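You operate a simulated robot arm through the tools that you are given. There is no shell and no other tool. Be economical: measure what you need, move in short steps, check, and stop when the job is done.

You run a simulated robot arm. Do the job below in one go: nothing can be reset, and whatever is moved stays where it is left.

## Task
Switch the freezer off, wipe its dusty lid, then switch it on.
Fine: move the empty jar to the ledge over the vice; wipe with the orange rag while the freezer is off and put the rag back; the freezer ends on. Set down upright: empty jar. What is to be rubbed or washed off counts as gone when no trace of it is left.

Only the result counts: the job must be done as asked and must still hold three seconds after the hand-in. Knocking over, shifting, dropping, spilling or breaking anything else fails it. Lids that push on must go on centred and level and be pressed home; caps that screw on are set level and turned clockwise until they are tight.

## Robot
A 7-joint arm with a two-finger parallel gripper on a trunk, on a base that drives. Base frame: it is fixed to the floor where the robot stands at the start and does not move with it; the origin is under the middle of the robot, x ahead of it, y to its left, z up; the surface under the hand at the start is at about z = 0.81. Units: m, rad, N and s.
With the tool pointing down near the work surface it reaches from about 0.28 to 0.74 m from the robot's upright axis, wherever it stands. Its first joint turns from -2.007 to 2.007 rad. Places, roughly: alarm key [0.7, 0, 0.6]; fast key [0.6, 0, 0.6]; freezer dial [0.8, -0.1, 0.6]; freezer lid [0.7, 0.2, 0.8]; freezer power switch [0.5, 0.1, 0.7]; ledge over the vice [0.5, -1.6, 1.2]. Payload 3.91 kg.
The tool frame sits at the grasp point between the pads (the TCP): z along the fingers, y along the line on which they close. The tips reach 0.03 m beyond it. Largest opening 0.11 m; finger width 0.02, thickness 0.01; the body of the gripper, 0.048 by 0.112 m, starts 0.055 m behind the TCP.
Orientation is that of the tool frame in the base frame, as [roll, pitch, yaw] about the fixed x, y, z axes, in that order (R = Rz(yaw) Ry(pitch) Rx(roll)). With the fingers straight down and closing along the base's y, the tool's x points along the base's -x, its y along +y and its z along -z.

## Interface
- The arm moves only by the tool apply_moves. Its argument "rows" is a list of rows, each an object of numbers (a shift or turn left out is 0, a gripper value left out holds the last): "dx", "dy", "dz": the shift along the base's x, y, z in m; "ax", "ay", "az": the turn, a rotation vector about the base's x, y, z in rad; "fingers": the opening, from 0 (shut) to 1 (fully open). In form: [{"dx": .., "dy": .., "dz": .., "ax": .., "ay": .., "az": .., "fingers": ..}, ...]. A call has 1 to 10 rows; each row is the pose to reach, as a shift and turn from the pose commanded when the call began. Rows are played at 5 a second. More than 0.05 m and 0.15 rad between two rows, or a gripper value outside its range, and nothing of the call is played. A pose out of reach is approached as far as the arm can. The call stops where the force on the tool passes 40 N (or 10 N more than at its start, if that is more) or the arm is blocked; 0.2 s more then pass. Each finger travels about 0.108 m/s and halts on what it meets, pressing with about 43 N; the grip force reading is that of the motor and also rises with nothing between the fingers. The clock runs only during rows and for 0.2 s after the last one: add rows that repeat a pose to give the fingers time. The reply holds the time, the measured pose of the TCP, the force on the tool along the base axes, the opening and the grip force, in the units named above and with some noise, with the torque about the TCP (base axes, N m) and any sound that the robot's microphone picked up.
- Cameras (640 x 400 px; columns grow to the right, rows downward): "scene" is now at [0.0049, 0.098, 1.375]; the picture's right is [-0.66, -0.75, 0.00], its down [-0.44, 0.39, -0.81] and it looks along [0.60, -0.54, -0.59] (base axes); focal length 214 px, centre (320, 200). "wrist" rides on the gripper at [0.072, 0.017, -0.103] in the tool frame; the picture's right is [-0.23, 0.97, 0.00], its down [-0.76, -0.18, -0.62] and it looks along [-0.61, -0.14, 0.78] (tool axes); focal length 222 px, centre (320, 200). There is no depth. A picture from a camera that has moved, and an enlarged one, comes with that camera's place and axes in the base frame and with its lens.
- get_image(camera): a new picture of that camera. It takes no simulated time.
- raise_lower(by): slides the trunk up (or, below 0, down) by that many m; the arm and the scene camera ride with it, the base frame stays. It gives what a move gives, with no picture.
- drive_base(legs): drives the robot by 1 to 6 legs, each [ahead, turn to the left] in m and rad, along the robot's own axes; the way and the turn of a leg run together, so that a leg with both is an arc; at most 1.5 m and 3.142 rad a leg. The arm and the cameras ride along, it lands a little off, and it stops where it bumps. It gives what a move gives.
- turn_head(pan, tilt): turns the head with the scene camera to pan (to the left, within 2.705 rad either way) and tilt (down, from -0.506 to 1.204), counted from straight ahead of the robot. It gives what a move gives.
- close_up(camera, box): a new picture of the part [left, top, right, bottom] of that camera's present view, enlarged. It takes no simulated time.
- hand_in(): hands the job in; it is judged then, once.

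Go step by step. Nothing tells you exact positions but the pictures and the camera data: compare them with the known pose of the tool, close in by small moves and look again before you grip or let go. The budget is 120 turns and 82 pictures, counting those below and the enlarged ones. Unless the task says otherwise, let go and move clear before handing in, and close with one line.

The tools are called after "Call:" as name(argument=value, ...) on one line, values as JSON. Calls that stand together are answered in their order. apply_moves: Moves the arm, as the interface text tells. Its arguments: {"type":"object","properties":{"rows":{"type":"array","items":{"type":"object","properties":{"dx":{"type":"number"},"dy":{"type":"number"},"dz":{"type":"number"},"ax":{"type":"number"},"ay":{"type":"number"},"az":{"type":"number"},"fingers":{"type":"number"}}}}},"required":["rows"]} The other tools are called the same way: raise_lower (by) slides the trunk up or down; drive_base (legs) drives the base; turn_head (pan, tilt) turns the head that bears the scene camera; get_image (camera) takes a picture; close_up (camera, box) takes an enlarged picture of a part of a camera's view; hand_in () hands the job in.

At the start:

```text
t: 0.0
eef_pos: [0.5336, 0.1083, 1.1685]
tcp_rot: [-3.14, 0.0, 3.142]
wrist_force: [0.8, -0.3, -0.6]
torque: [0.01, 0.0, 0.01]
width: 0.11
grip_force: 0.0
trunk travel left (down, up): [-0.475, 0.515]
robot x, y, heading: [-0.0007, -0.0012, -0.003]
head pan, tilt: [-0.726, 0.63]
```

scene: 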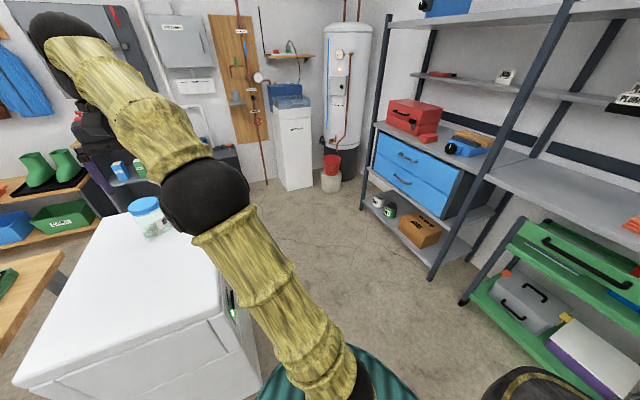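
wrist: 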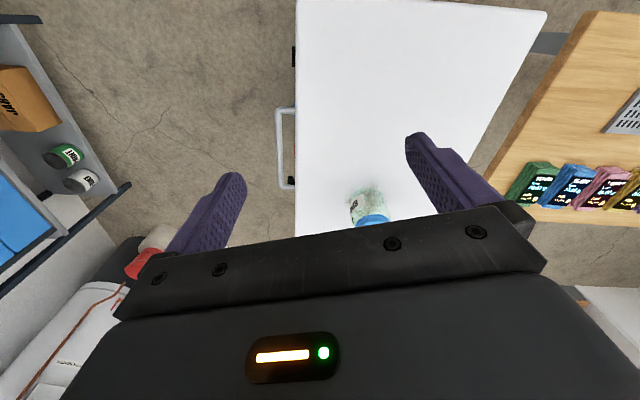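

I see the freezer in front with a jar on its lid, and a bench to the left with coloured things on it. I'll look around to find the rag, the ledge and the vice.

Call:
turn_head(pan=0.5, tilt=0.7)

Call:
get_image(camera="scene")

Call:
turn_head(pan=-1.5, tilt=0.4)

Call:
get_image(camera="scene")

```text
t: 1.4
eef_pos: [0.5327, 0.1078, 1.1685]
tcp_rot: [-3.141, -0.001, -3.141]
wrist_force: [0.2, -0.4, 0.8]
torque: [0.03, -0.02, -0.07]
width: 0.11
grip_force: 0.1
trunk travel left (down, up): [-0.475, 0.515]
robot x, y, heading: [-0.0023, -0.0008, 0.002]
head pan, tilt: [0.499, 0.7]
```

```text
79 pictures are left
camera scene: at [0.0142, 0.1967, 1.369], right [0.48, -0.88, 0.0], down [-0.57, -0.31, -0.76], along [0.67, 0.37, -0.64], focal length 214 px, centre (320, 200)
```

scene: 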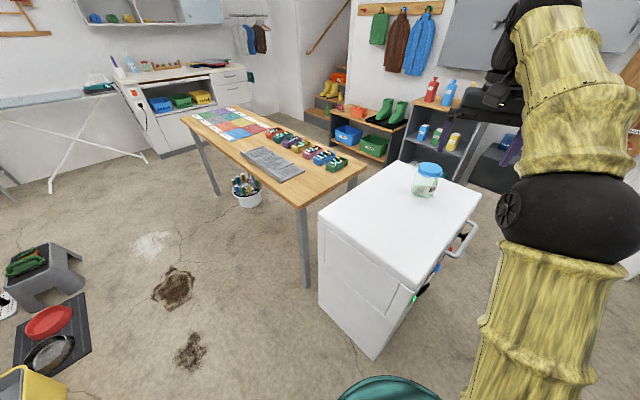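

```text
t: 3.4
eef_pos: [0.5332, 0.1074, 1.1705]
tcp_rot: [3.14, 0.002, 3.141]
wrist_force: [0.6, 0.7, -1.0]
torque: [0.03, -0.02, -0.01]
width: 0.11
grip_force: 0.0
trunk travel left (down, up): [-0.475, 0.515]
robot x, y, heading: [0.0002, 0.002, -0.001]
head pan, tilt: [-1.499, 0.4]
```

```text
78 pictures are left
camera scene: at [-0.0538, 0.0637, 1.3959], right [-1.0, -0.07, 0.0], down [-0.03, 0.39, -0.92], along [0.07, -0.92, -0.39], focal length 214 px, centre (320, 200)
```

scene: 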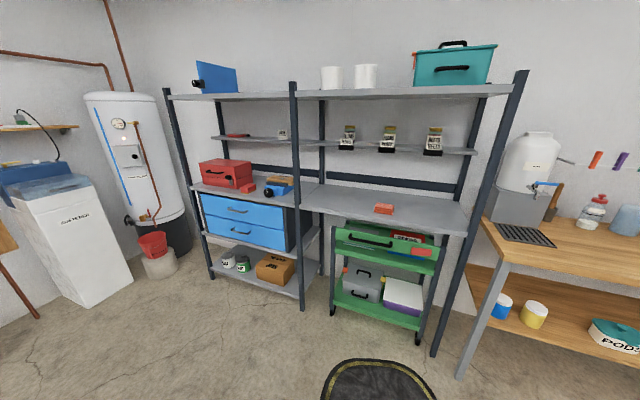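

The ledge seems to be the small shelf above the blue vice. I'll zoom in on the details.

Call:
close_up(camera="scene", box=[190, 100, 350, 200])

Call:
close_up(camera="scene", box=[330, 180, 490, 280])

Call:
turn_head(pan=-2.6, tilt=0.6)

Call:
get_image(camera="scene")

Call:
turn_head(pan=1.8, tilt=0.6)

Call:
get_image(camera="scene")

```text
4.00 times, centred on (270, 150) of scene
camera zoom: at [-0.0538, 0.0637, 1.3959], right [-1.0, -0.07, 0.0], down [-0.03, 0.39, -0.92], along [0.07, -0.92, -0.39], focal length 858 px, centre (520, 400)
```

zoom: 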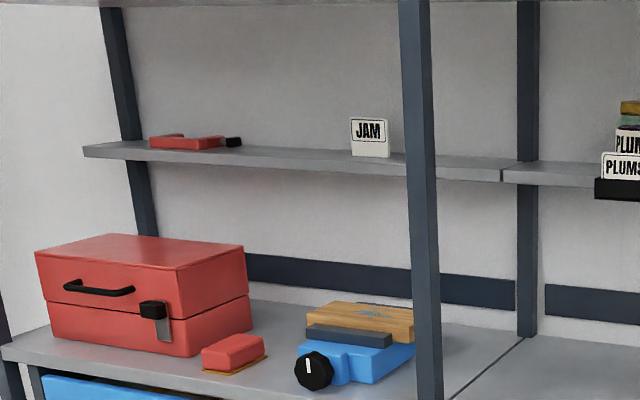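

```text
4.00 times, centred on (410, 230) of scene
camera zoom: at [-0.0538, 0.0637, 1.3959], right [-1.0, -0.07, 0.0], down [-0.03, 0.39, -0.92], along [0.07, -0.92, -0.39], focal length 858 px, centre (-40, 80)
```

zoom: 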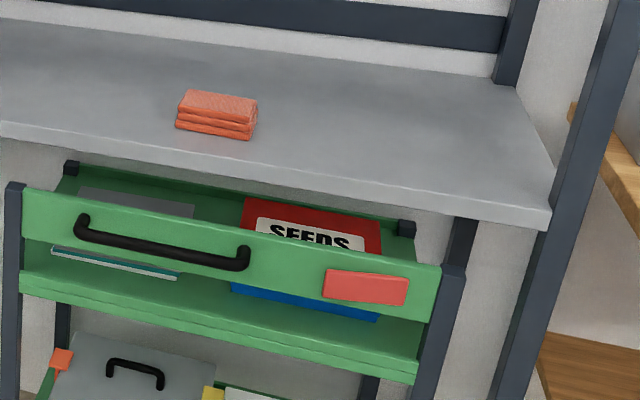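

```text
t: 4.7
eef_pos: [0.532, 0.1075, 1.168]
tcp_rot: [3.14, 0.001, -3.141]
wrist_force: [0.0, -0.1, 0.1]
torque: [-0.01, -0.03, -0.06]
width: 0.1097
grip_force: 0.1
trunk travel left (down, up): [-0.475, 0.515]
robot x, y, heading: [0.0005, -0.0019, -0.002]
head pan, tilt: [-2.601, 0.6]
```

```text
75 pictures are left
camera scene: at [-0.1362, 0.1105, 1.3777], right [-0.52, 0.86, 0.0], down [0.48, 0.29, -0.83], along [-0.71, -0.43, -0.56], focal length 214 px, centre (320, 200)
```

scene: 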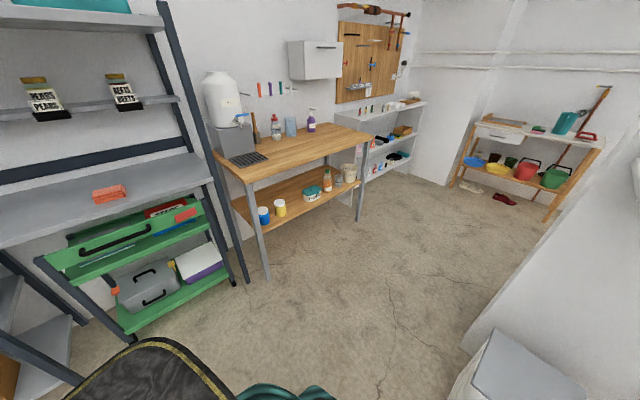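

```text
t: 8.2
eef_pos: [0.5321, 0.1076, 1.1687]
tcp_rot: [3.141, 0.0, 3.141]
wrist_force: [0.3, 0.3, -0.2]
torque: [0.0, 0.02, -0.03]
width: 0.1101
grip_force: 0.1
trunk travel left (down, up): [-0.475, 0.515]
robot x, y, heading: [0.0018, 0.0011, 0.0]
head pan, tilt: [1.799, 0.6]
```

```text
74 pictures are left
camera scene: at [-0.0805, 0.2422, 1.3776], right [0.97, 0.23, 0.0], down [0.13, -0.55, -0.83], along [-0.19, 0.8, -0.56], focal length 214 px, centre (320, 200)
```

scene: 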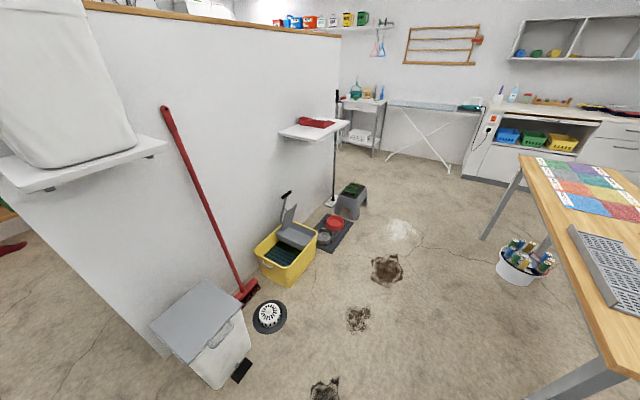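

The orange folded rag lies on the grey shelf. Next I'll look closely at the freezer, the jar and the controls.

Call:
turn_head(pan=0.1, tilt=0.9)

Call:
get_image(camera="scene")

Call:
close_up(camera="wrist", box=[240, 80, 480, 230])

```text
t: 9.9
eef_pos: [0.532, 0.11, 1.1687]
tcp_rot: [-3.141, 0.0, -3.141]
wrist_force: [0.9, 0.6, -0.7]
torque: [0.0, 0.0, 0.03]
width: 0.1099
grip_force: 0.1
trunk travel left (down, up): [-0.475, 0.515]
robot x, y, heading: [0.003, 0.0019, -0.0]
head pan, tilt: [0.099, 0.901]
```

```text
73 pictures are left
camera scene: at [0.0147, 0.1636, 1.3528], right [0.1, -0.99, 0.0], down [-0.78, -0.08, -0.62], along [0.62, 0.06, -0.78], focal length 214 px, centre (320, 200)
```

scene: 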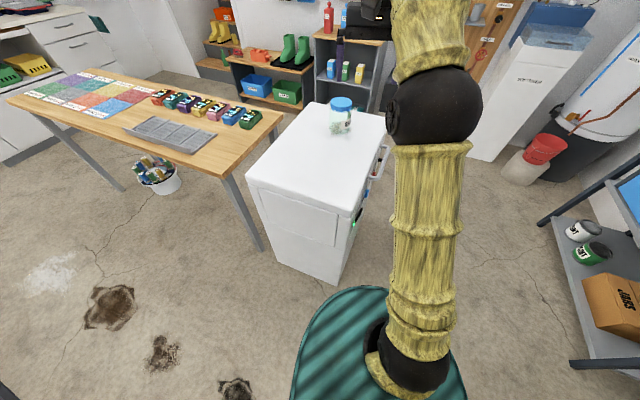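

```text
2.67 times, centred on (360, 155) of wrist
camera zoom: at [0.4605, 0.125, 1.2718], right [0.23, 0.97, 0.0], down [0.76, -0.18, 0.62], along [0.61, -0.14, -0.78], focal length 592 px, centre (213, 320)
```

zoom: 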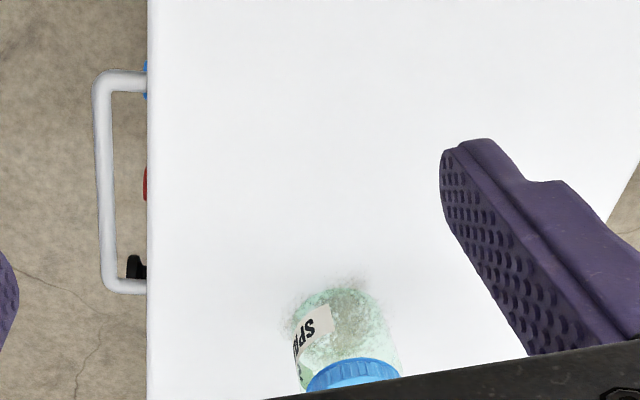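

The freezer stands slightly turned, with its front facing −y. I'll drive round to its front to see the controls.

Call:
drive_base(legs=[[0, -0.75], [0.75, 0], [0, 2.066]])

Call:
turn_head(pan=0.0, tilt=1.0)

Call:
get_image(camera="scene")

Call:
get_image(camera="wrist")

```text
t: 24.6
eef_pos: [0.5909, 0.027, 1.1684]
tcp_rot: [-3.141, -0.001, -1.846]
wrist_force: [0.2, 0.1, 0.1]
torque: [0.02, 0.0, -0.01]
width: 0.1102
grip_force: 0.1
trunk travel left (down, up): [-0.475, 0.515]
robot x, y, heading: [0.5465, -0.5153, 1.298]
head pan, tilt: [0.099, 0.901]
```

```text
t: 25.3
eef_pos: [0.5888, 0.0257, 1.17]
tcp_rot: [3.139, -0.002, -1.844]
wrist_force: [0.1, -1.1, 0.0]
torque: [0.04, 0.03, -0.01]
width: 0.11
grip_force: 0.1
trunk travel left (down, up): [-0.475, 0.515]
robot x, y, heading: [0.5494, -0.5123, 1.294]
head pan, tilt: [0.0, 1.0]
```

```text
71 pictures are left
camera scene: at [0.4043, -0.4618, 1.3456], right [0.96, -0.27, 0.0], down [-0.23, -0.81, -0.54], along [0.15, 0.52, -0.84], focal length 214 px, centre (320, 200)
```

scene: 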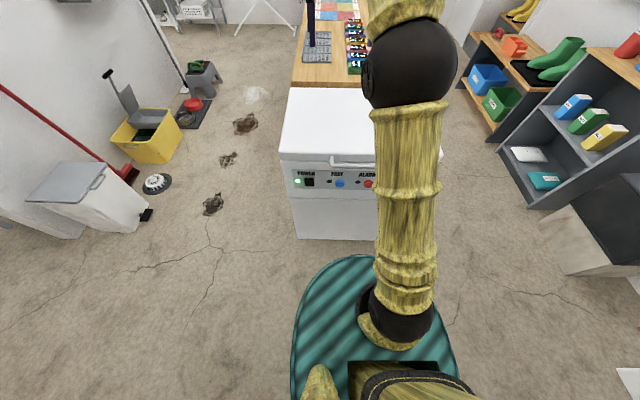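

```text
70 pictures are left
camera wrist: at [0.5541, -0.0388, 1.2718], right [-0.88, 0.48, 0.0], down [0.38, 0.69, 0.62], along [0.3, 0.55, -0.78], focal length 222 px, centre (320, 200)
```

wrist: 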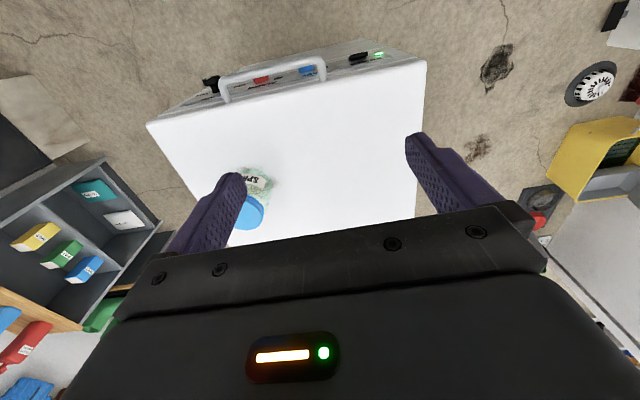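

Call:
close_up(camera="scene", box=[270, 140, 390, 215])

Call:
close_up(camera="wrist", box=[190, 20, 430, 170])

```text
5.33 times, centred on (330, 178) of scene
camera zoom: at [0.4043, -0.4618, 1.3456], right [0.96, -0.27, 0.0], down [-0.23, -0.81, -0.54], along [0.15, 0.52, -0.84], focal length 1144 px, centre (267, 320)
```

zoom: 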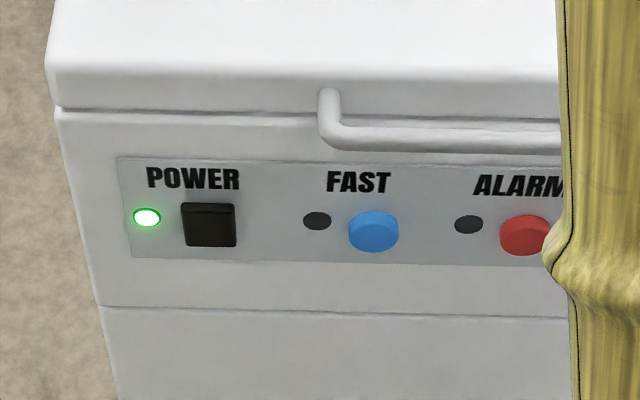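

```text
2.67 times, centred on (310, 95) of wrist
camera zoom: at [0.5541, -0.0388, 1.2718], right [-0.88, 0.48, 0.0], down [0.38, 0.69, 0.62], along [0.3, 0.55, -0.78], focal length 592 px, centre (347, 480)
```

zoom: 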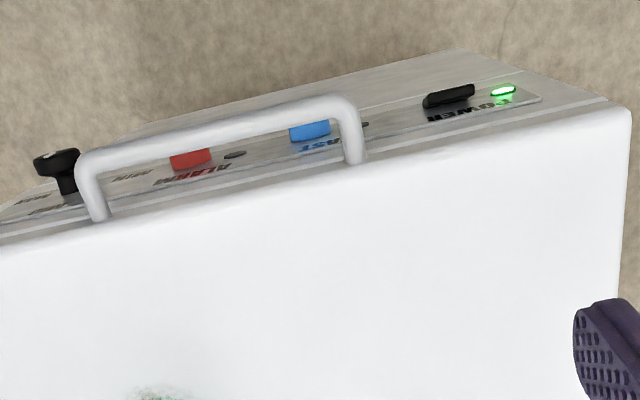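

The power switch is a black key with a lit green lamp, so the freezer is on. I put it at about (0.506, 0.048, 0.675). I'll tilt the closed gripper about 45° and come up in front of it.

Call:
apply_moves(rows=[{"dx": -0.02, "dy": -0.015, "dz": 0, "ax": 0.134, "ay": -0.041, "fingers": 0}, {"dx": -0.05, "dy": -0.03, "dz": 0, "ax": 0.267, "ay": -0.083, "fingers": 0}, {"dx": -0.08, "dy": -0.05, "dz": 0, "ax": 0.4, "ay": -0.124, "fingers": 0}, {"dx": -0.107, "dy": -0.06, "dz": -0.02, "ax": 0.535, "ay": -0.166, "fingers": 0}, {"dx": -0.107, "dy": -0.06, "dz": -0.07, "ax": 0.669, "ay": -0.207, "fingers": 0}, {"dx": -0.107, "dy": -0.06, "dz": -0.12, "ax": 0.764, "ay": -0.237, "fingers": 0}, {"dx": -0.107, "dy": -0.06, "dz": -0.17, "ax": 0.764, "ay": -0.237, "fingers": 0}, {"dx": -0.107, "dy": -0.06, "dz": -0.22, "ax": 0.764, "ay": -0.237, "fingers": 0}, {"dx": -0.107, "dy": -0.06, "dz": -0.27, "ax": 0.764, "ay": -0.237, "fingers": 0}])

Call:
apply_moves(rows=[{"dz": -0.05}, {"dz": -0.1}, {"dz": -0.15}, {"dz": -0.2}, {"dz": -0.2}])

Call:
get_image(camera="wrist")

Call:
get_image(camera="scene")

```text
t: 27.3
eef_pos: [0.4833, -0.0358, 0.8964]
tcp_rot: [-3.114, 0.796, -1.832]
wrist_force: [0.7, 0.7, 0.0]
torque: [0.05, -0.01, -0.02]
width: 0.0
grip_force: 37.6
trunk travel left (down, up): [-0.475, 0.515]
robot x, y, heading: [0.5529, -0.515, 1.296]
head pan, tilt: [0.0, 1.0]
```

```text
t: 28.5
eef_pos: [0.4814, -0.033, 0.7015]
tcp_rot: [-3.114, 0.8, -1.834]
wrist_force: [0.5, 0.1, 0.2]
torque: [0.0, -0.01, 0.0]
width: 0.0
grip_force: 37.3
trunk travel left (down, up): [-0.475, 0.515]
robot x, y, heading: [0.5475, -0.5166, 1.297]
head pan, tilt: [0.0, 1.0]
```

```text
67 pictures are left
camera wrist: at [0.4304, -0.1489, 0.7209], right [-0.89, 0.42, 0.14], down [0.18, 0.04, 0.98], along [0.41, 0.9, -0.11], focal length 222 px, centre (320, 200)
```

wrist: 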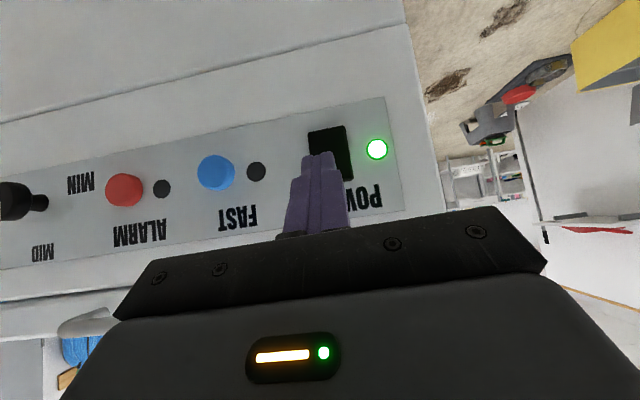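

```text
66 pictures are left
camera scene: at [0.4043, -0.4613, 1.3456], right [0.96, -0.27, 0.0], down [-0.23, -0.81, -0.54], along [0.15, 0.52, -0.84], focal length 214 px, centre (320, 200)
```

scene: 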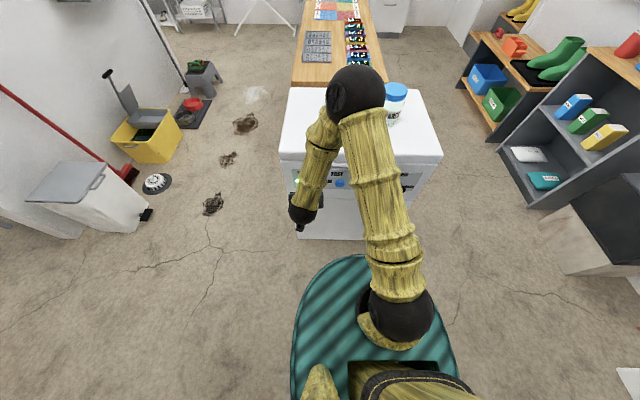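

The fingertip lines up sideways but needs to come down about 2 cm. After that I'll push in along the front's normal in small steps.

Call:
apply_moves(rows=[{"dz": -0.022}, {"dx": 0.008, "dy": 0.025, "dz": -0.022}, {"dx": 0.01, "dy": 0.033, "dz": -0.022}])

Call:
get_image(camera="wrist")

```text
t: 29.3
eef_pos: [0.4925, -0.0013, 0.6782]
tcp_rot: [-3.114, 0.799, -1.834]
wrist_force: [0.5, 0.0, 0.1]
torque: [0.0, -0.02, -0.01]
width: 0.0001
grip_force: 38.0
trunk travel left (down, up): [-0.475, 0.515]
robot x, y, heading: [0.5484, -0.516, 1.299]
head pan, tilt: [0.0, 1.0]
```

```text
65 pictures are left
camera wrist: at [0.4413, -0.1156, 0.6979], right [-0.89, 0.42, 0.14], down [0.18, 0.04, 0.98], along [0.41, 0.9, -0.11], focal length 222 px, centre (320, 200)
```

wrist: 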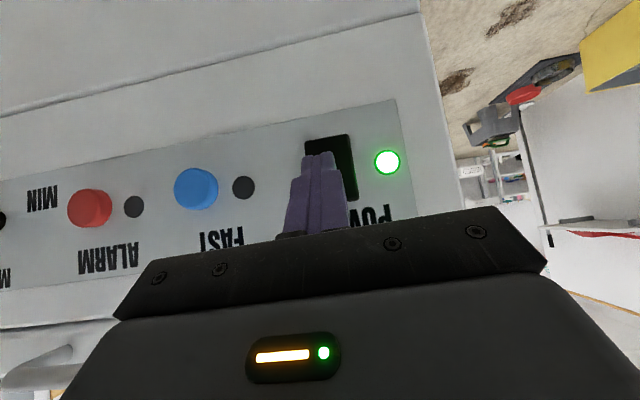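

The tip is nearly on the switch, so I'll push in slowly.

Call:
apply_moves(rows=[{"dx": 0.001, "dy": 0.005}, {"dx": 0.003, "dy": 0.01}, {"dx": 0.0045, "dy": 0.015}, {"dx": 0.006, "dy": 0.02}, {"dx": 0.0075, "dy": 0.025}])

Call:
get_image(camera="wrist")

```text
t: 30.5
eef_pos: [0.5011, 0.0234, 0.6757]
tcp_rot: [-3.114, 0.799, -1.834]
wrist_force: [-0.6, -7.0, 1.6]
torque: [-0.04, 0.01, -0.08]
width: 0.0
grip_force: 37.2
trunk travel left (down, up): [-0.475, 0.515]
robot x, y, heading: [0.5473, -0.5178, 1.293]
head pan, tilt: [0.0, 1.0]
```

```text
64 pictures are left
camera wrist: at [0.4497, -0.0914, 0.6964], right [-0.89, 0.42, 0.14], down [0.18, 0.04, 0.98], along [0.41, 0.9, -0.11], focal length 222 px, centre (320, 200)
```

wrist: 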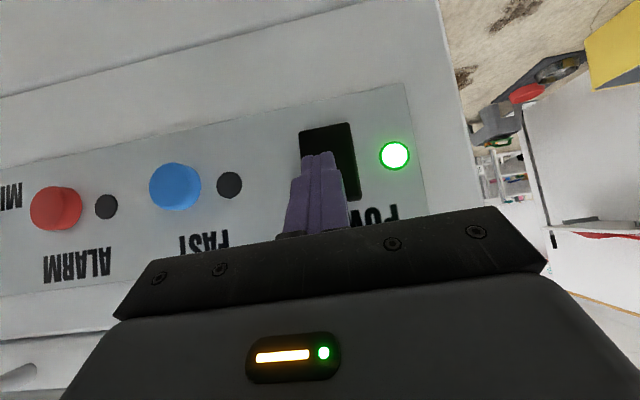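

Call:
apply_moves(rows=[{"dx": 0.0006, "dy": 0.002}, {"dx": 0.0012, "dy": 0.004}, {"dx": 0.0018, "dy": 0.006}, {"dx": 0.0018, "dy": 0.006}])

Call:
close_up(camera="wrist", box=[240, 90, 440, 215])

```text
t: 31.6
eef_pos: [0.5018, 0.0253, 0.6759]
tcp_rot: [-3.111, 0.793, -1.828]
wrist_force: [-1.9, -15.2, 8.0]
torque: [0.01, -0.09, -0.13]
width: 0.0002
grip_force: 37.8
trunk travel left (down, up): [-0.475, 0.515]
robot x, y, heading: [0.547, -0.517, 1.299]
head pan, tilt: [0.0, 1.0]
stopped in row 4: the force on the tool passed its limit at 40 N (the readings are from after the stop); the commanded pose is now the measured one
```

```text
3.20 times, centred on (340, 152) of wrist
camera zoom: at [0.4501, -0.0888, 0.6967], right [-0.9, 0.42, 0.14], down [0.18, 0.04, 0.98], along [0.41, 0.91, -0.11], focal length 711 px, centre (256, 352)
```

zoom: 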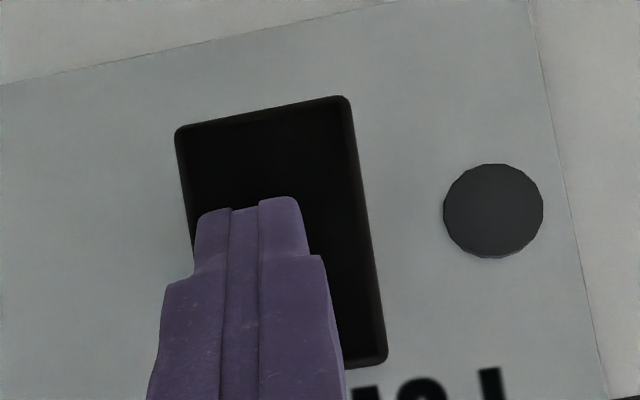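

The lamp is dark, so the freezer is off. I'll back off and rise.

Call:
apply_moves(rows=[{"dx": -0.012, "dy": -0.04}, {"dx": -0.024, "dy": -0.08}, {"dx": -0.024, "dy": -0.08, "dz": 0.05}, {"dx": -0.024, "dy": -0.08, "dz": 0.1}, {"dx": -0.024, "dy": -0.08, "dz": 0.15}, {"dx": -0.024, "dy": -0.08, "dz": 0.2}, {"dx": -0.024, "dy": -0.08, "dz": 0.25}, {"dx": -0.024, "dy": -0.08, "dz": 0.3}, {"dx": -0.024, "dy": -0.08, "dz": 0.35}, {"dx": -0.024, "dy": -0.08, "dz": 0.4}])

Call:
apply_moves(rows=[{"ax": -0.134, "ay": 0.041, "fingers": 1}, {"ax": -0.267, "ay": 0.083}, {"ax": -0.4, "ay": 0.124}, {"ax": -0.535, "ay": 0.166}, {"ax": -0.669, "ay": 0.207}, {"ax": -0.764, "ay": 0.237}, {"ax": -0.764, "ay": 0.237}])

Call:
get_image(camera="scene")

Call:
get_image(camera="wrist")

```text
t: 33.8
eef_pos: [0.4789, -0.0534, 1.077]
tcp_rot: [-3.113, 0.795, -1.832]
wrist_force: [0.8, 1.0, -0.3]
torque: [0.01, -0.05, 0.0]
width: 0.0
grip_force: 36.9
trunk travel left (down, up): [-0.475, 0.515]
robot x, y, heading: [0.5471, -0.5128, 1.298]
head pan, tilt: [0.0, 1.0]
```

```text
t: 35.4
eef_pos: [0.4775, -0.0529, 1.0753]
tcp_rot: [3.141, -0.006, -1.842]
wrist_force: [0.1, -0.5, -0.1]
torque: [-0.01, 0.0, 0.01]
width: 0.1099
grip_force: 0.1
trunk travel left (down, up): [-0.475, 0.515]
robot x, y, heading: [0.5516, -0.5153, 1.297]
head pan, tilt: [0.0, 1.0]
```

```text
62 pictures are left
camera scene: at [0.4043, -0.4618, 1.3456], right [0.96, -0.27, 0.0], down [-0.23, -0.81, -0.54], along [0.15, 0.52, -0.84], focal length 214 px, centre (320, 200)
```

scene: 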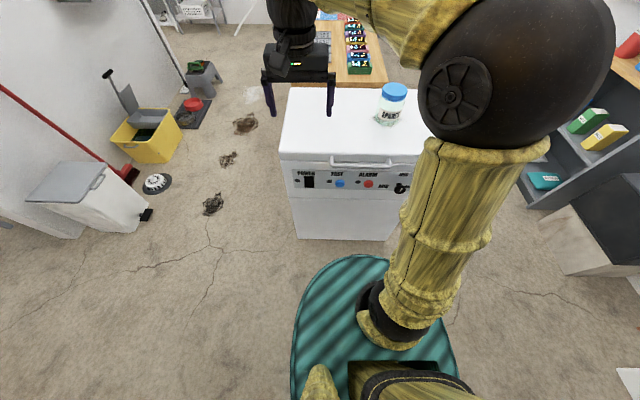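

```text
61 pictures are left
camera wrist: at [0.4428, -0.1166, 1.1792], right [-0.88, 0.48, 0.0], down [0.38, 0.69, 0.62], along [0.3, 0.54, -0.79], focal length 222 px, centre (320, 200)
```

wrist: 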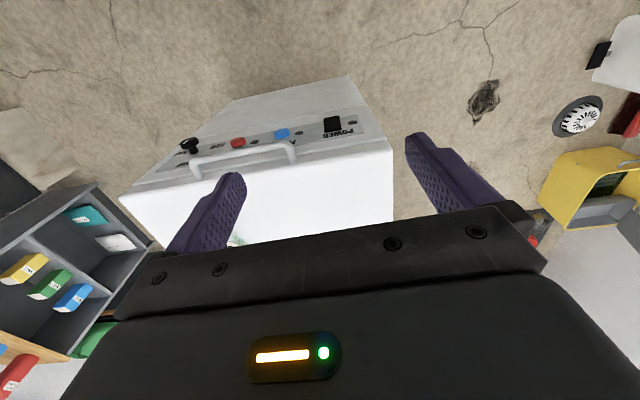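

Call:
close_up(camera="scene", box=[270, 70, 430, 170])

```text
4.00 times, centred on (350, 120) of scene
camera zoom: at [0.4043, -0.4618, 1.3456], right [0.96, -0.27, 0.0], down [-0.23, -0.81, -0.54], along [0.15, 0.52, -0.84], focal length 858 px, centre (200, 520)
```

zoom: 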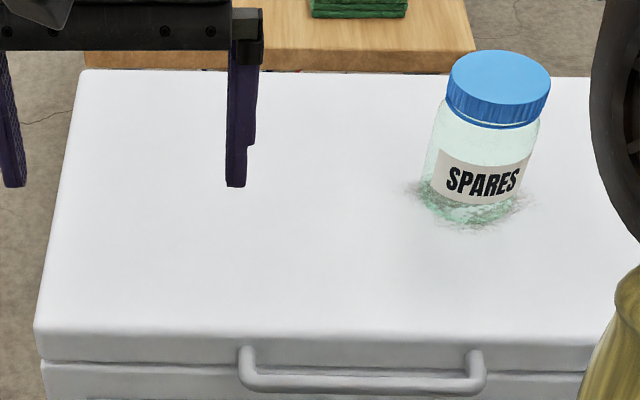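

The freezer is off. The empty jar labelled SPARES stands on the dust at about (0.862, 0.165). I'll turn the tool nearly level so I can hold the jar from the side, which also suits placing it on the ledge.

Call:
apply_moves(rows=[{"dx": 0.045, "az": -0.03}, {"dx": 0.09, "az": -0.06}, {"dx": 0.135, "az": -0.09}, {"dx": 0.18, "az": -0.12}, {"dx": 0.225, "az": -0.15}, {"dx": 0.27, "az": -0.15}])

Call:
apply_moves(rows=[{"ax": 0.127, "ay": -0.0567}, {"ax": 0.254, "ay": -0.113}, {"ax": 0.38, "ay": -0.17}, {"ax": 0.507, "ay": -0.2266}, {"ax": 0.634, "ay": -0.283}, {"ax": 0.76, "ay": -0.34}, {"ax": 0.888, "ay": -0.397}, {"ax": 1.014, "ay": -0.453}, {"ax": 1.141, "ay": -0.51}, {"ax": 1.141, "ay": -0.51, "dz": -0.03}])

Call:
get_image(camera="wrist")

Call:
get_image(camera="scene")

```text
t: 36.8
eef_pos: [0.7471, -0.0523, 1.0758]
tcp_rot: [-3.141, -0.006, -1.994]
wrist_force: [0.6, -0.2, -1.1]
torque: [0.01, 0.0, 0.02]
width: 0.11
grip_force: 0.1
trunk travel left (down, up): [-0.475, 0.515]
robot x, y, heading: [0.5471, -0.5168, 1.305]
head pan, tilt: [0.0, 1.0]
```

```text
t: 39.0
eef_pos: [0.7486, -0.0516, 1.0467]
tcp_rot: [3.138, 1.246, -1.997]
wrist_force: [-0.6, -0.3, 0.0]
torque: [-0.01, -0.02, 0.0]
width: 0.11
grip_force: 0.1
trunk travel left (down, up): [-0.475, 0.515]
robot x, y, heading: [0.5492, -0.514, 1.293]
head pan, tilt: [0.0, 1.0]
```

```text
59 pictures are left
camera wrist: at [0.6834, -0.1549, 1.0103], right [-0.86, 0.46, 0.22], down [0.02, -0.39, 0.92], along [0.51, 0.8, 0.32], focal length 222 px, centre (320, 200)
```

wrist: 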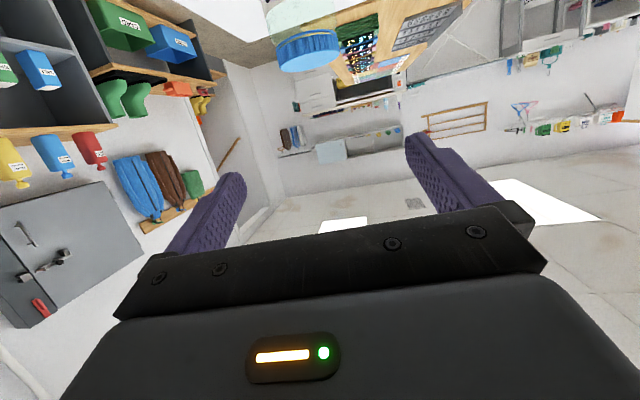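

```text
58 pictures are left
camera scene: at [0.4043, -0.4621, 1.3456], right [0.96, -0.27, 0.0], down [-0.23, -0.81, -0.54], along [0.15, 0.52, -0.84], focal length 214 px, centre (320, 200)
```

scene: 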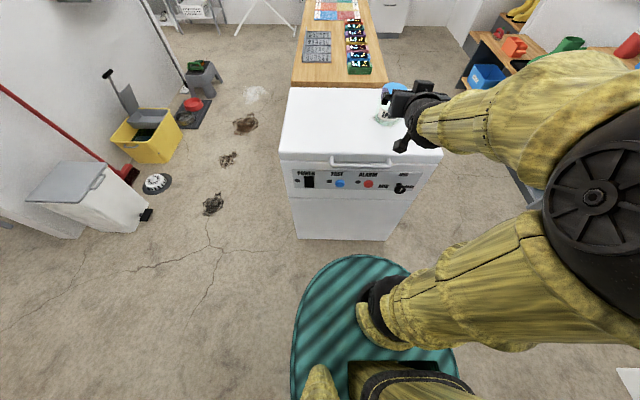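

Call:
apply_moves(rows=[{"dz": -0.045}, {"dz": -0.09}, {"dz": -0.135}, {"dz": -0.175}, {"dx": 0.015, "dy": 0.03, "dz": -0.175}, {"dx": 0.03, "dy": 0.06, "dz": -0.175}, {"dx": 0.05, "dy": 0.085, "dz": -0.175}])

Call:
get_image(camera="wrist")

Call:
close_up(camera="scene", box=[310, 50, 470, 150])

```text
t: 40.6
eef_pos: [0.7968, 0.0332, 0.871]
tcp_rot: [3.135, 1.243, -1.997]
wrist_force: [-0.3, 0.0, 0.5]
torque: [-0.02, -0.03, -0.01]
width: 0.1099
grip_force: 0.0
out of reach, approached as far as the arm can: row 3, 4
trunk travel left (down, up): [-0.475, 0.515]
robot x, y, heading: [0.5486, -0.518, 1.293]
head pan, tilt: [0.0, 1.0]
```

```text
57 pictures are left
camera wrist: at [0.7322, -0.0697, 0.8351], right [-0.86, 0.46, 0.22], down [0.02, -0.39, 0.92], along [0.51, 0.8, 0.32], focal length 222 px, centre (320, 200)
```

wrist: 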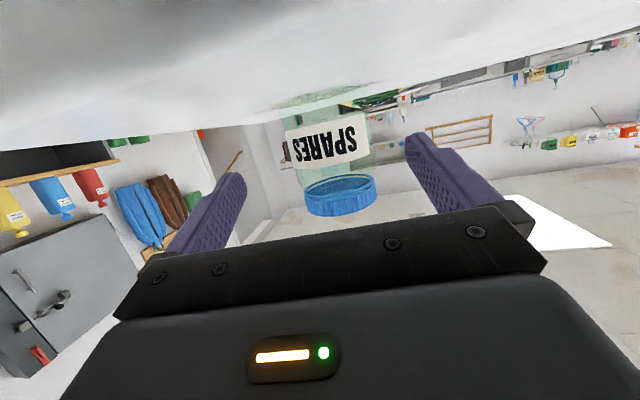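

```text
4.00 times, centred on (390, 100) of scene
camera zoom: at [0.4044, -0.4618, 1.3456], right [0.96, -0.27, 0.0], down [-0.23, -0.81, -0.54], along [0.15, 0.52, -0.84], focal length 858 px, centre (40, 600)
```

zoom: 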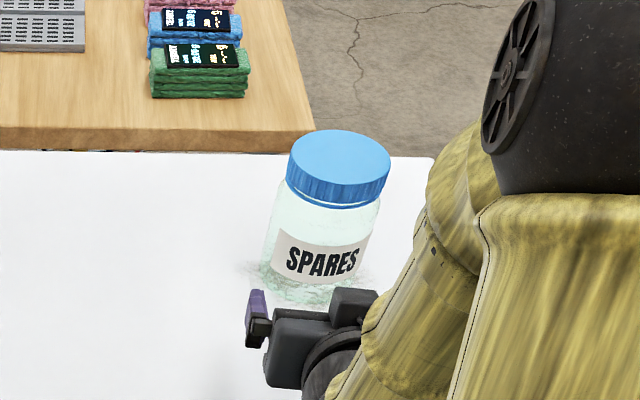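

Call:
apply_moves(rows=[{"dx": 0.0125, "dy": 0.0275}, {"dx": 0.025, "dy": 0.055}, {"dx": 0.037, "dy": 0.082}])

Call:
get_image(camera="wrist")

Call:
close_up(camera="scene", box=[310, 50, 470, 150])

```text
t: 41.4
eef_pos: [0.835, 0.1168, 0.8721]
tcp_rot: [3.137, 1.241, -1.997]
wrist_force: [0.3, 0.0, -0.2]
torque: [-0.01, 0.02, 0.0]
width: 0.1099
grip_force: 0.1
trunk travel left (down, up): [-0.475, 0.515]
robot x, y, heading: [0.5505, -0.5138, 1.299]
head pan, tilt: [0.0, 1.0]
```

```text
55 pictures are left
camera wrist: at [0.7702, 0.013, 0.8368], right [-0.86, 0.46, 0.22], down [0.02, -0.39, 0.92], along [0.51, 0.8, 0.32], focal length 222 px, centre (320, 200)
```

wrist: 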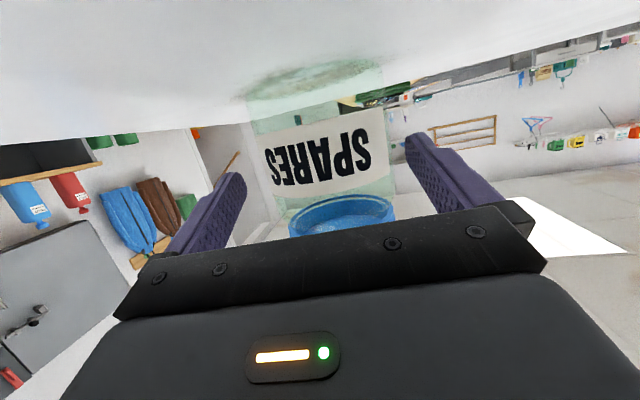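

```text
4.00 times, centred on (390, 100) of scene
camera zoom: at [0.4044, -0.4619, 1.3456], right [0.96, -0.27, 0.0], down [-0.23, -0.81, -0.54], along [0.15, 0.52, -0.84], focal length 858 px, centre (40, 600)
```

zoom: 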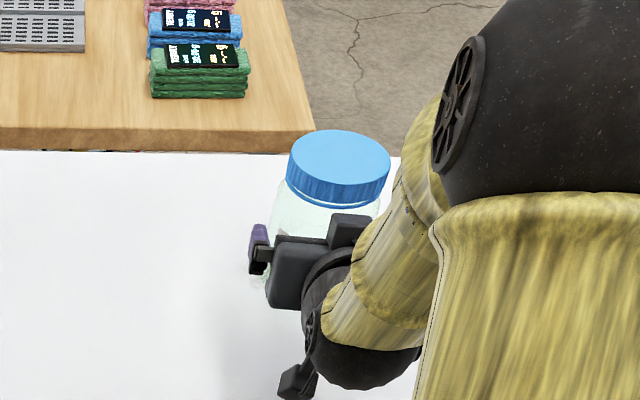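

Call:
apply_moves(rows=[{"dx": 0.008, "dy": 0.018}, {"dx": 0.0157, "dy": 0.0345}, {"dx": 0.0157, "dy": 0.0345}])

Call:
get_image(camera="wrist")

```text
t: 42.2
eef_pos: [0.8499, 0.1516, 0.8703]
tcp_rot: [3.138, 1.244, -1.996]
wrist_force: [-0.1, -0.1, -0.4]
torque: [-0.02, -0.01, 0.01]
width: 0.1099
grip_force: 0.2
trunk travel left (down, up): [-0.475, 0.515]
robot x, y, heading: [0.5467, -0.5167, 1.297]
head pan, tilt: [0.0, 1.0]
```

```text
53 pictures are left
camera wrist: at [0.7851, 0.0475, 0.8357], right [-0.86, 0.46, 0.22], down [0.02, -0.39, 0.92], along [0.51, 0.8, 0.32], focal length 222 px, centre (320, 200)
```

wrist: 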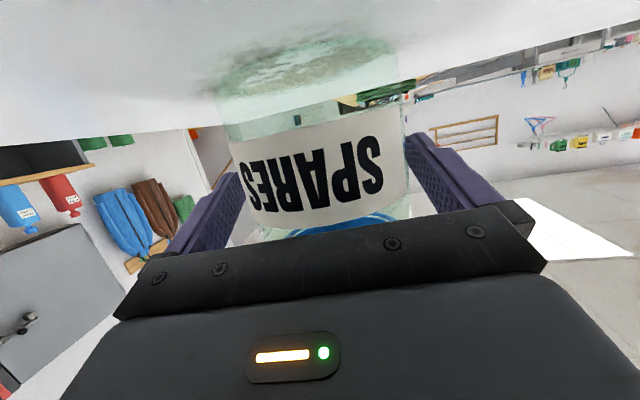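

The jar sits between the pads, so I'll close and lift it a little.

Call:
apply_moves(rows=[{"fingers": 0.85}, {"fingers": 0.75}, {"fingers": 0.6}, {"fingers": 0.4}, {"fingers": 0.3}])

Call:
apply_moves(rows=[{"dz": 0.01}, {"dz": 0.03}, {"dz": 0.06}, {"dz": 0.1}])

Call:
get_image(camera="wrist")

Call:
close_up(camera="scene", box=[270, 50, 470, 175])

```text
t: 43.4
eef_pos: [0.85, 0.1512, 0.8706]
tcp_rot: [3.138, 1.245, -1.995]
wrist_force: [-1.6, 1.2, 0.6]
torque: [0.08, 0.04, 0.0]
width: 0.0903
grip_force: 42.9
trunk travel left (down, up): [-0.475, 0.515]
robot x, y, heading: [0.547, -0.5142, 1.294]
head pan, tilt: [0.0, 1.0]
```

```text
t: 44.4
eef_pos: [0.8519, 0.1501, 0.9694]
tcp_rot: [3.135, 1.242, -2.001]
wrist_force: [-0.2, -1.7, -3.6]
torque: [-0.03, 0.01, -0.07]
width: 0.0903
grip_force: 43.0
trunk travel left (down, up): [-0.475, 0.515]
robot x, y, heading: [0.5488, -0.5172, 1.293]
head pan, tilt: [0.0, 1.0]
```

```text
52 pictures are left
camera wrist: at [0.7871, 0.0479, 0.9337], right [-0.86, 0.47, 0.22], down [0.02, -0.39, 0.92], along [0.51, 0.8, 0.32], focal length 222 px, centre (320, 200)
```

wrist: 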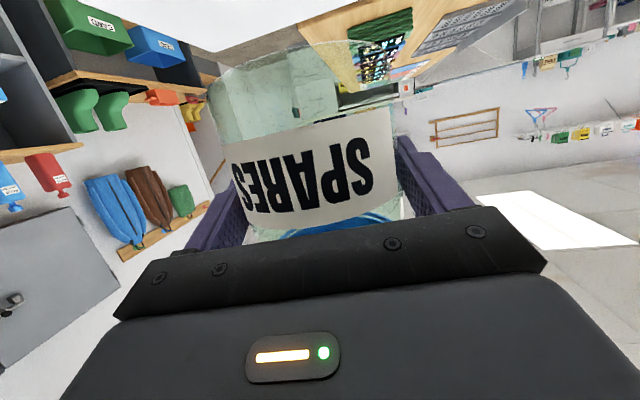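

```text
3.20 times, centred on (370, 112) of scene
camera zoom: at [0.4045, -0.4617, 1.3456], right [0.96, -0.27, 0.0], down [-0.23, -0.81, -0.54], along [0.15, 0.52, -0.84], focal length 686 px, centre (160, 480)
```

zoom: 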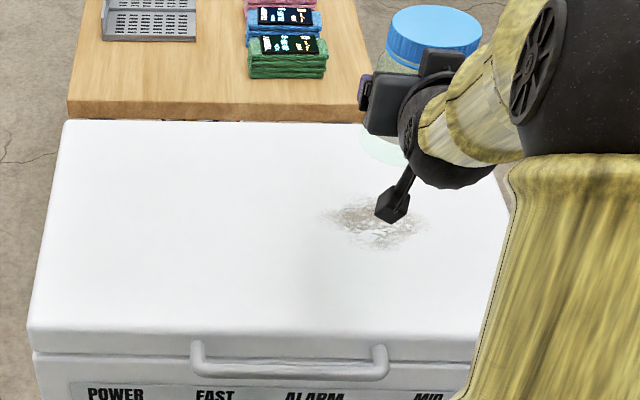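

The jar is held upright and the dust patch shows under it. I'll draw the arm in, raise it and turn toward the rack.

Call:
apply_moves(rows=[{"dz": 0.05}, {"dz": 0.1}, {"dx": -0.02, "dy": -0.04, "dz": 0.12}, {"dx": -0.04, "dy": -0.08, "dz": 0.14}, {"dx": -0.06, "dy": -0.12, "dz": 0.16}, {"dx": -0.08, "dy": -0.16, "dz": 0.18}, {"dx": -0.1, "dy": -0.2, "dz": 0.2}, {"dx": -0.12, "dy": -0.24, "dz": 0.22}])

Call:
drive_base(legs=[[0, -2.7]])

Call:
turn_head(pan=0.3, tilt=0.3)

Call:
get_image(camera="scene")

```text
t: 46.2
eef_pos: [0.742, -0.064, 1.1714]
tcp_rot: [-3.137, 1.222, -1.984]
wrist_force: [-0.7, -0.1, -2.1]
torque: [-0.01, 0.02, 0.01]
width: 0.09
grip_force: 43.1
out of reach, approached as far as the arm can: row 8
trunk travel left (down, up): [-0.475, 0.515]
robot x, y, heading: [0.5462, -0.5152, 1.293]
head pan, tilt: [0.0, 1.0]
```

```text
t: 56.1
eef_pos: [0.5521, -1.0065, 1.1724]
tcp_rot: [-3.137, 1.223, 1.562]
wrist_force: [-0.4, 0.3, -2.5]
torque: [0.01, -0.01, 0.03]
width: 0.0901
grip_force: 43.4
trunk travel left (down, up): [-0.475, 0.515]
robot x, y, heading: [0.549, -0.5187, -1.439]
head pan, tilt: [0.0, 1.0]
```

```text
t: 57.1
eef_pos: [0.5514, -1.0069, 1.173]
tcp_rot: [-3.136, 1.222, 1.564]
wrist_force: [-0.1, -0.1, -3.0]
torque: [0.03, -0.02, 0.02]
width: 0.09
grip_force: 43.0
trunk travel left (down, up): [-0.475, 0.515]
robot x, y, heading: [0.5518, -0.5162, -1.435]
head pan, tilt: [0.3, 0.3]
```

```text
50 pictures are left
camera scene: at [0.7322, -0.5176, 1.405], right [-0.91, -0.42, 0.0], down [-0.13, 0.27, -0.95], along [0.4, -0.87, -0.3], focal length 214 px, centre (320, 200)
```

scene: 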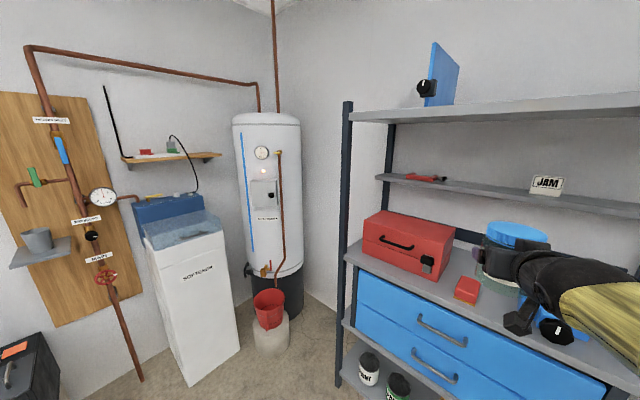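

Call:
turn_head(pan=-0.25, tilt=0.3)

Call:
get_image(camera="scene")

Call:
get_image(camera="wrist")

```text
t: 58.1
eef_pos: [0.551, -1.0066, 1.172]
tcp_rot: [-3.136, 1.224, 1.565]
wrist_force: [0.2, 0.9, -2.6]
torque: [0.02, -0.01, -0.02]
width: 0.0904
grip_force: 43.4
trunk travel left (down, up): [-0.475, 0.515]
robot x, y, heading: [0.5512, -0.5164, -1.434]
head pan, tilt: [-0.25, 0.3]
```

```text
49 pictures are left
camera scene: at [0.6823, -0.5258, 1.4052], right [-0.99, 0.11, 0.0], down [0.03, 0.29, -0.96], along [-0.11, -0.95, -0.3], focal length 214 px, centre (320, 200)
```

scene: 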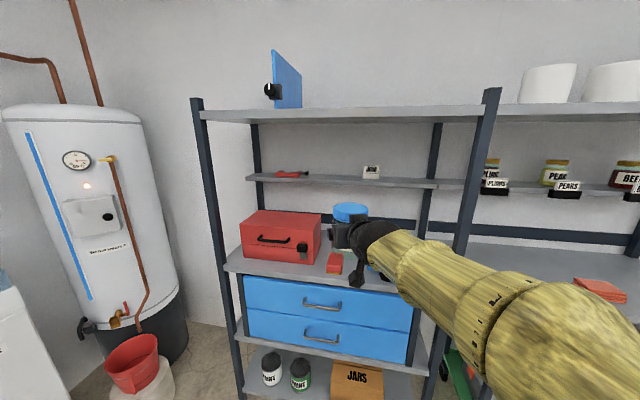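

```text
48 pictures are left
camera wrist: at [0.5705, -0.8846, 1.1386], right [0.97, -0.09, 0.21], down [-0.17, 0.33, 0.93], along [-0.15, -0.94, 0.3], focal length 222 px, centre (320, 200)
```

wrist: 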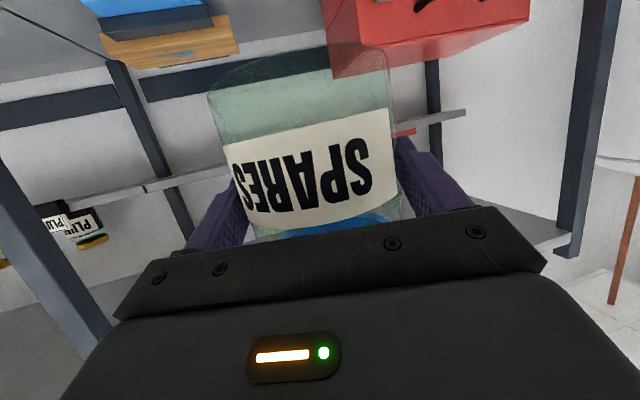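

The rack is turned by about −0.35 rad. The free ledge spot lies between the red tool and the JAM sign. I'll shift sideways away from the rack, then face it squarely.

Call:
drive_base(legs=[[0, 1.06], [0.26, 0], [0, -1.54]])

Call:
turn_head(pan=0.0, tilt=0.3)

Call:
get_image(camera="scene")

Call:
get_image(camera="wrist")

```text
t: 69.5
eef_pos: [0.5609, -1.0434, 1.171]
tcp_rot: [-3.135, 1.225, 1.072]
wrist_force: [-0.2, 0.2, -2.3]
torque: [0.02, 0.01, 0.02]
width: 0.0897
grip_force: 42.9
trunk travel left (down, up): [-0.475, 0.515]
robot x, y, heading: [0.7922, -0.6099, -1.925]
head pan, tilt: [-0.25, 0.3]
```

```text
t: 70.3
eef_pos: [0.562, -1.0444, 1.1727]
tcp_rot: [-3.136, 1.225, 1.071]
wrist_force: [-0.4, 0.6, -2.5]
torque: [0.05, -0.04, -0.03]
width: 0.0898
grip_force: 43.5
trunk travel left (down, up): [-0.475, 0.515]
robot x, y, heading: [0.7935, -0.6087, -1.924]
head pan, tilt: [0.0, 0.3]
```

```text
47 pictures are left
camera scene: at [0.9223, -0.6919, 1.4051], right [-0.94, 0.35, 0.0], down [0.1, 0.28, -0.96], along [-0.33, -0.89, -0.3], focal length 214 px, centre (320, 200)
```

scene: 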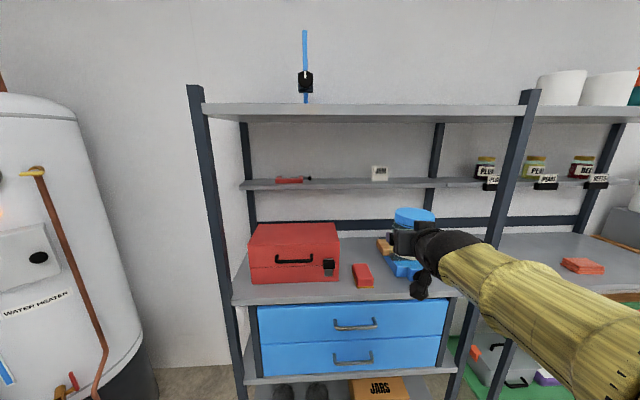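

```text
46 pictures are left
camera wrist: at [0.6353, -0.9448, 1.1383], right [0.82, -0.54, 0.21], down [0.0, 0.37, 0.93], along [-0.58, -0.76, 0.3], focal length 222 px, centre (320, 200)
```

wrist: 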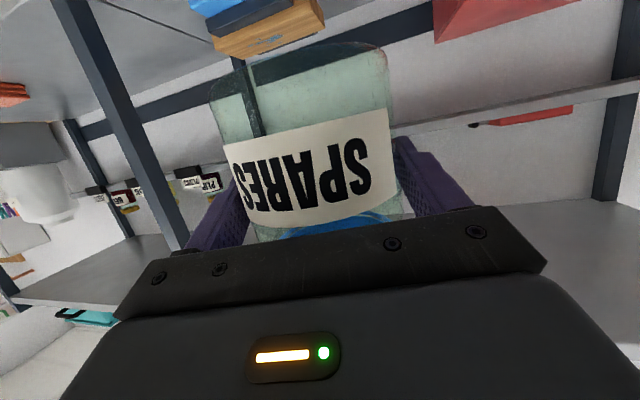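

Call:
apply_moves(rows=[{"dz": 0.03, "az": 0.05}, {"dz": 0.06, "az": 0.1}, {"dz": 0.09, "az": 0.15}, {"dz": 0.12, "az": 0.15}])

Call:
get_image(camera="scene")

```text
t: 71.3
eef_pos: [0.5631, -1.0434, 1.293]
tcp_rot: [-3.137, 1.226, 1.224]
wrist_force: [0.4, -0.6, -2.1]
torque: [0.03, -0.01, -0.02]
width: 0.09
grip_force: 43.3
trunk travel left (down, up): [-0.475, 0.515]
robot x, y, heading: [0.7893, -0.613, -1.929]
head pan, tilt: [0.0, 0.3]
```

```text
45 pictures are left
camera scene: at [0.9223, -0.6921, 1.405], right [-0.94, 0.35, 0.0], down [0.1, 0.28, -0.96], along [-0.33, -0.9, -0.3], focal length 214 px, centre (320, 200)
```

scene: 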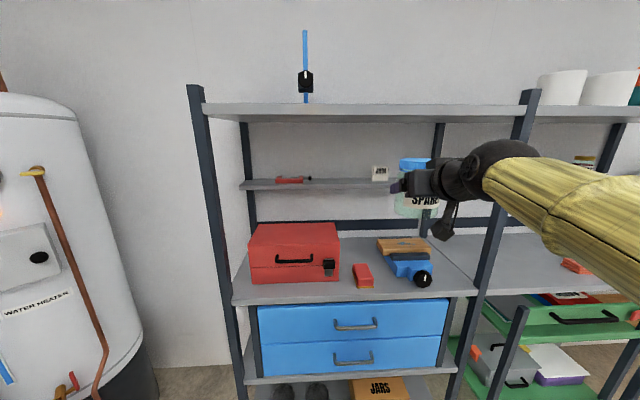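

Call:
apply_moves(rows=[{"dx": 0.03, "dy": -0.01}, {"dx": 0.06, "dy": -0.025}, {"dx": 0.085, "dy": -0.05}, {"dx": 0.07, "dy": -0.095}, {"dx": 0.055, "dy": -0.14}, {"dx": 0.04, "dy": -0.185}, {"dx": 0.03, "dy": -0.212}, {"dx": 0.03, "dy": -0.212}])

Call:
get_image(camera="scene")

```text
t: 73.1
eef_pos: [0.5932, -1.2556, 1.2936]
tcp_rot: [-3.137, 1.224, 1.221]
wrist_force: [0.6, 0.6, -2.5]
torque: [0.01, -0.03, -0.04]
width: 0.09
grip_force: 43.1
trunk travel left (down, up): [-0.475, 0.515]
robot x, y, heading: [0.7934, -0.6133, -1.931]
head pan, tilt: [0.0, 0.3]
```

```text
44 pictures are left
camera scene: at [0.9223, -0.6921, 1.4051], right [-0.94, 0.35, 0.0], down [0.1, 0.28, -0.96], along [-0.33, -0.9, -0.3], focal length 214 px, centre (320, 200)
```

scene: 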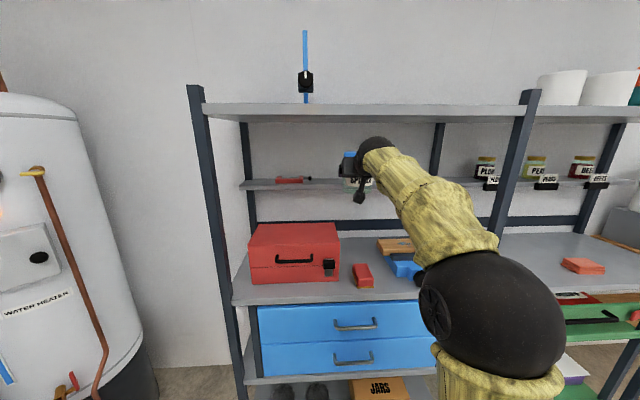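

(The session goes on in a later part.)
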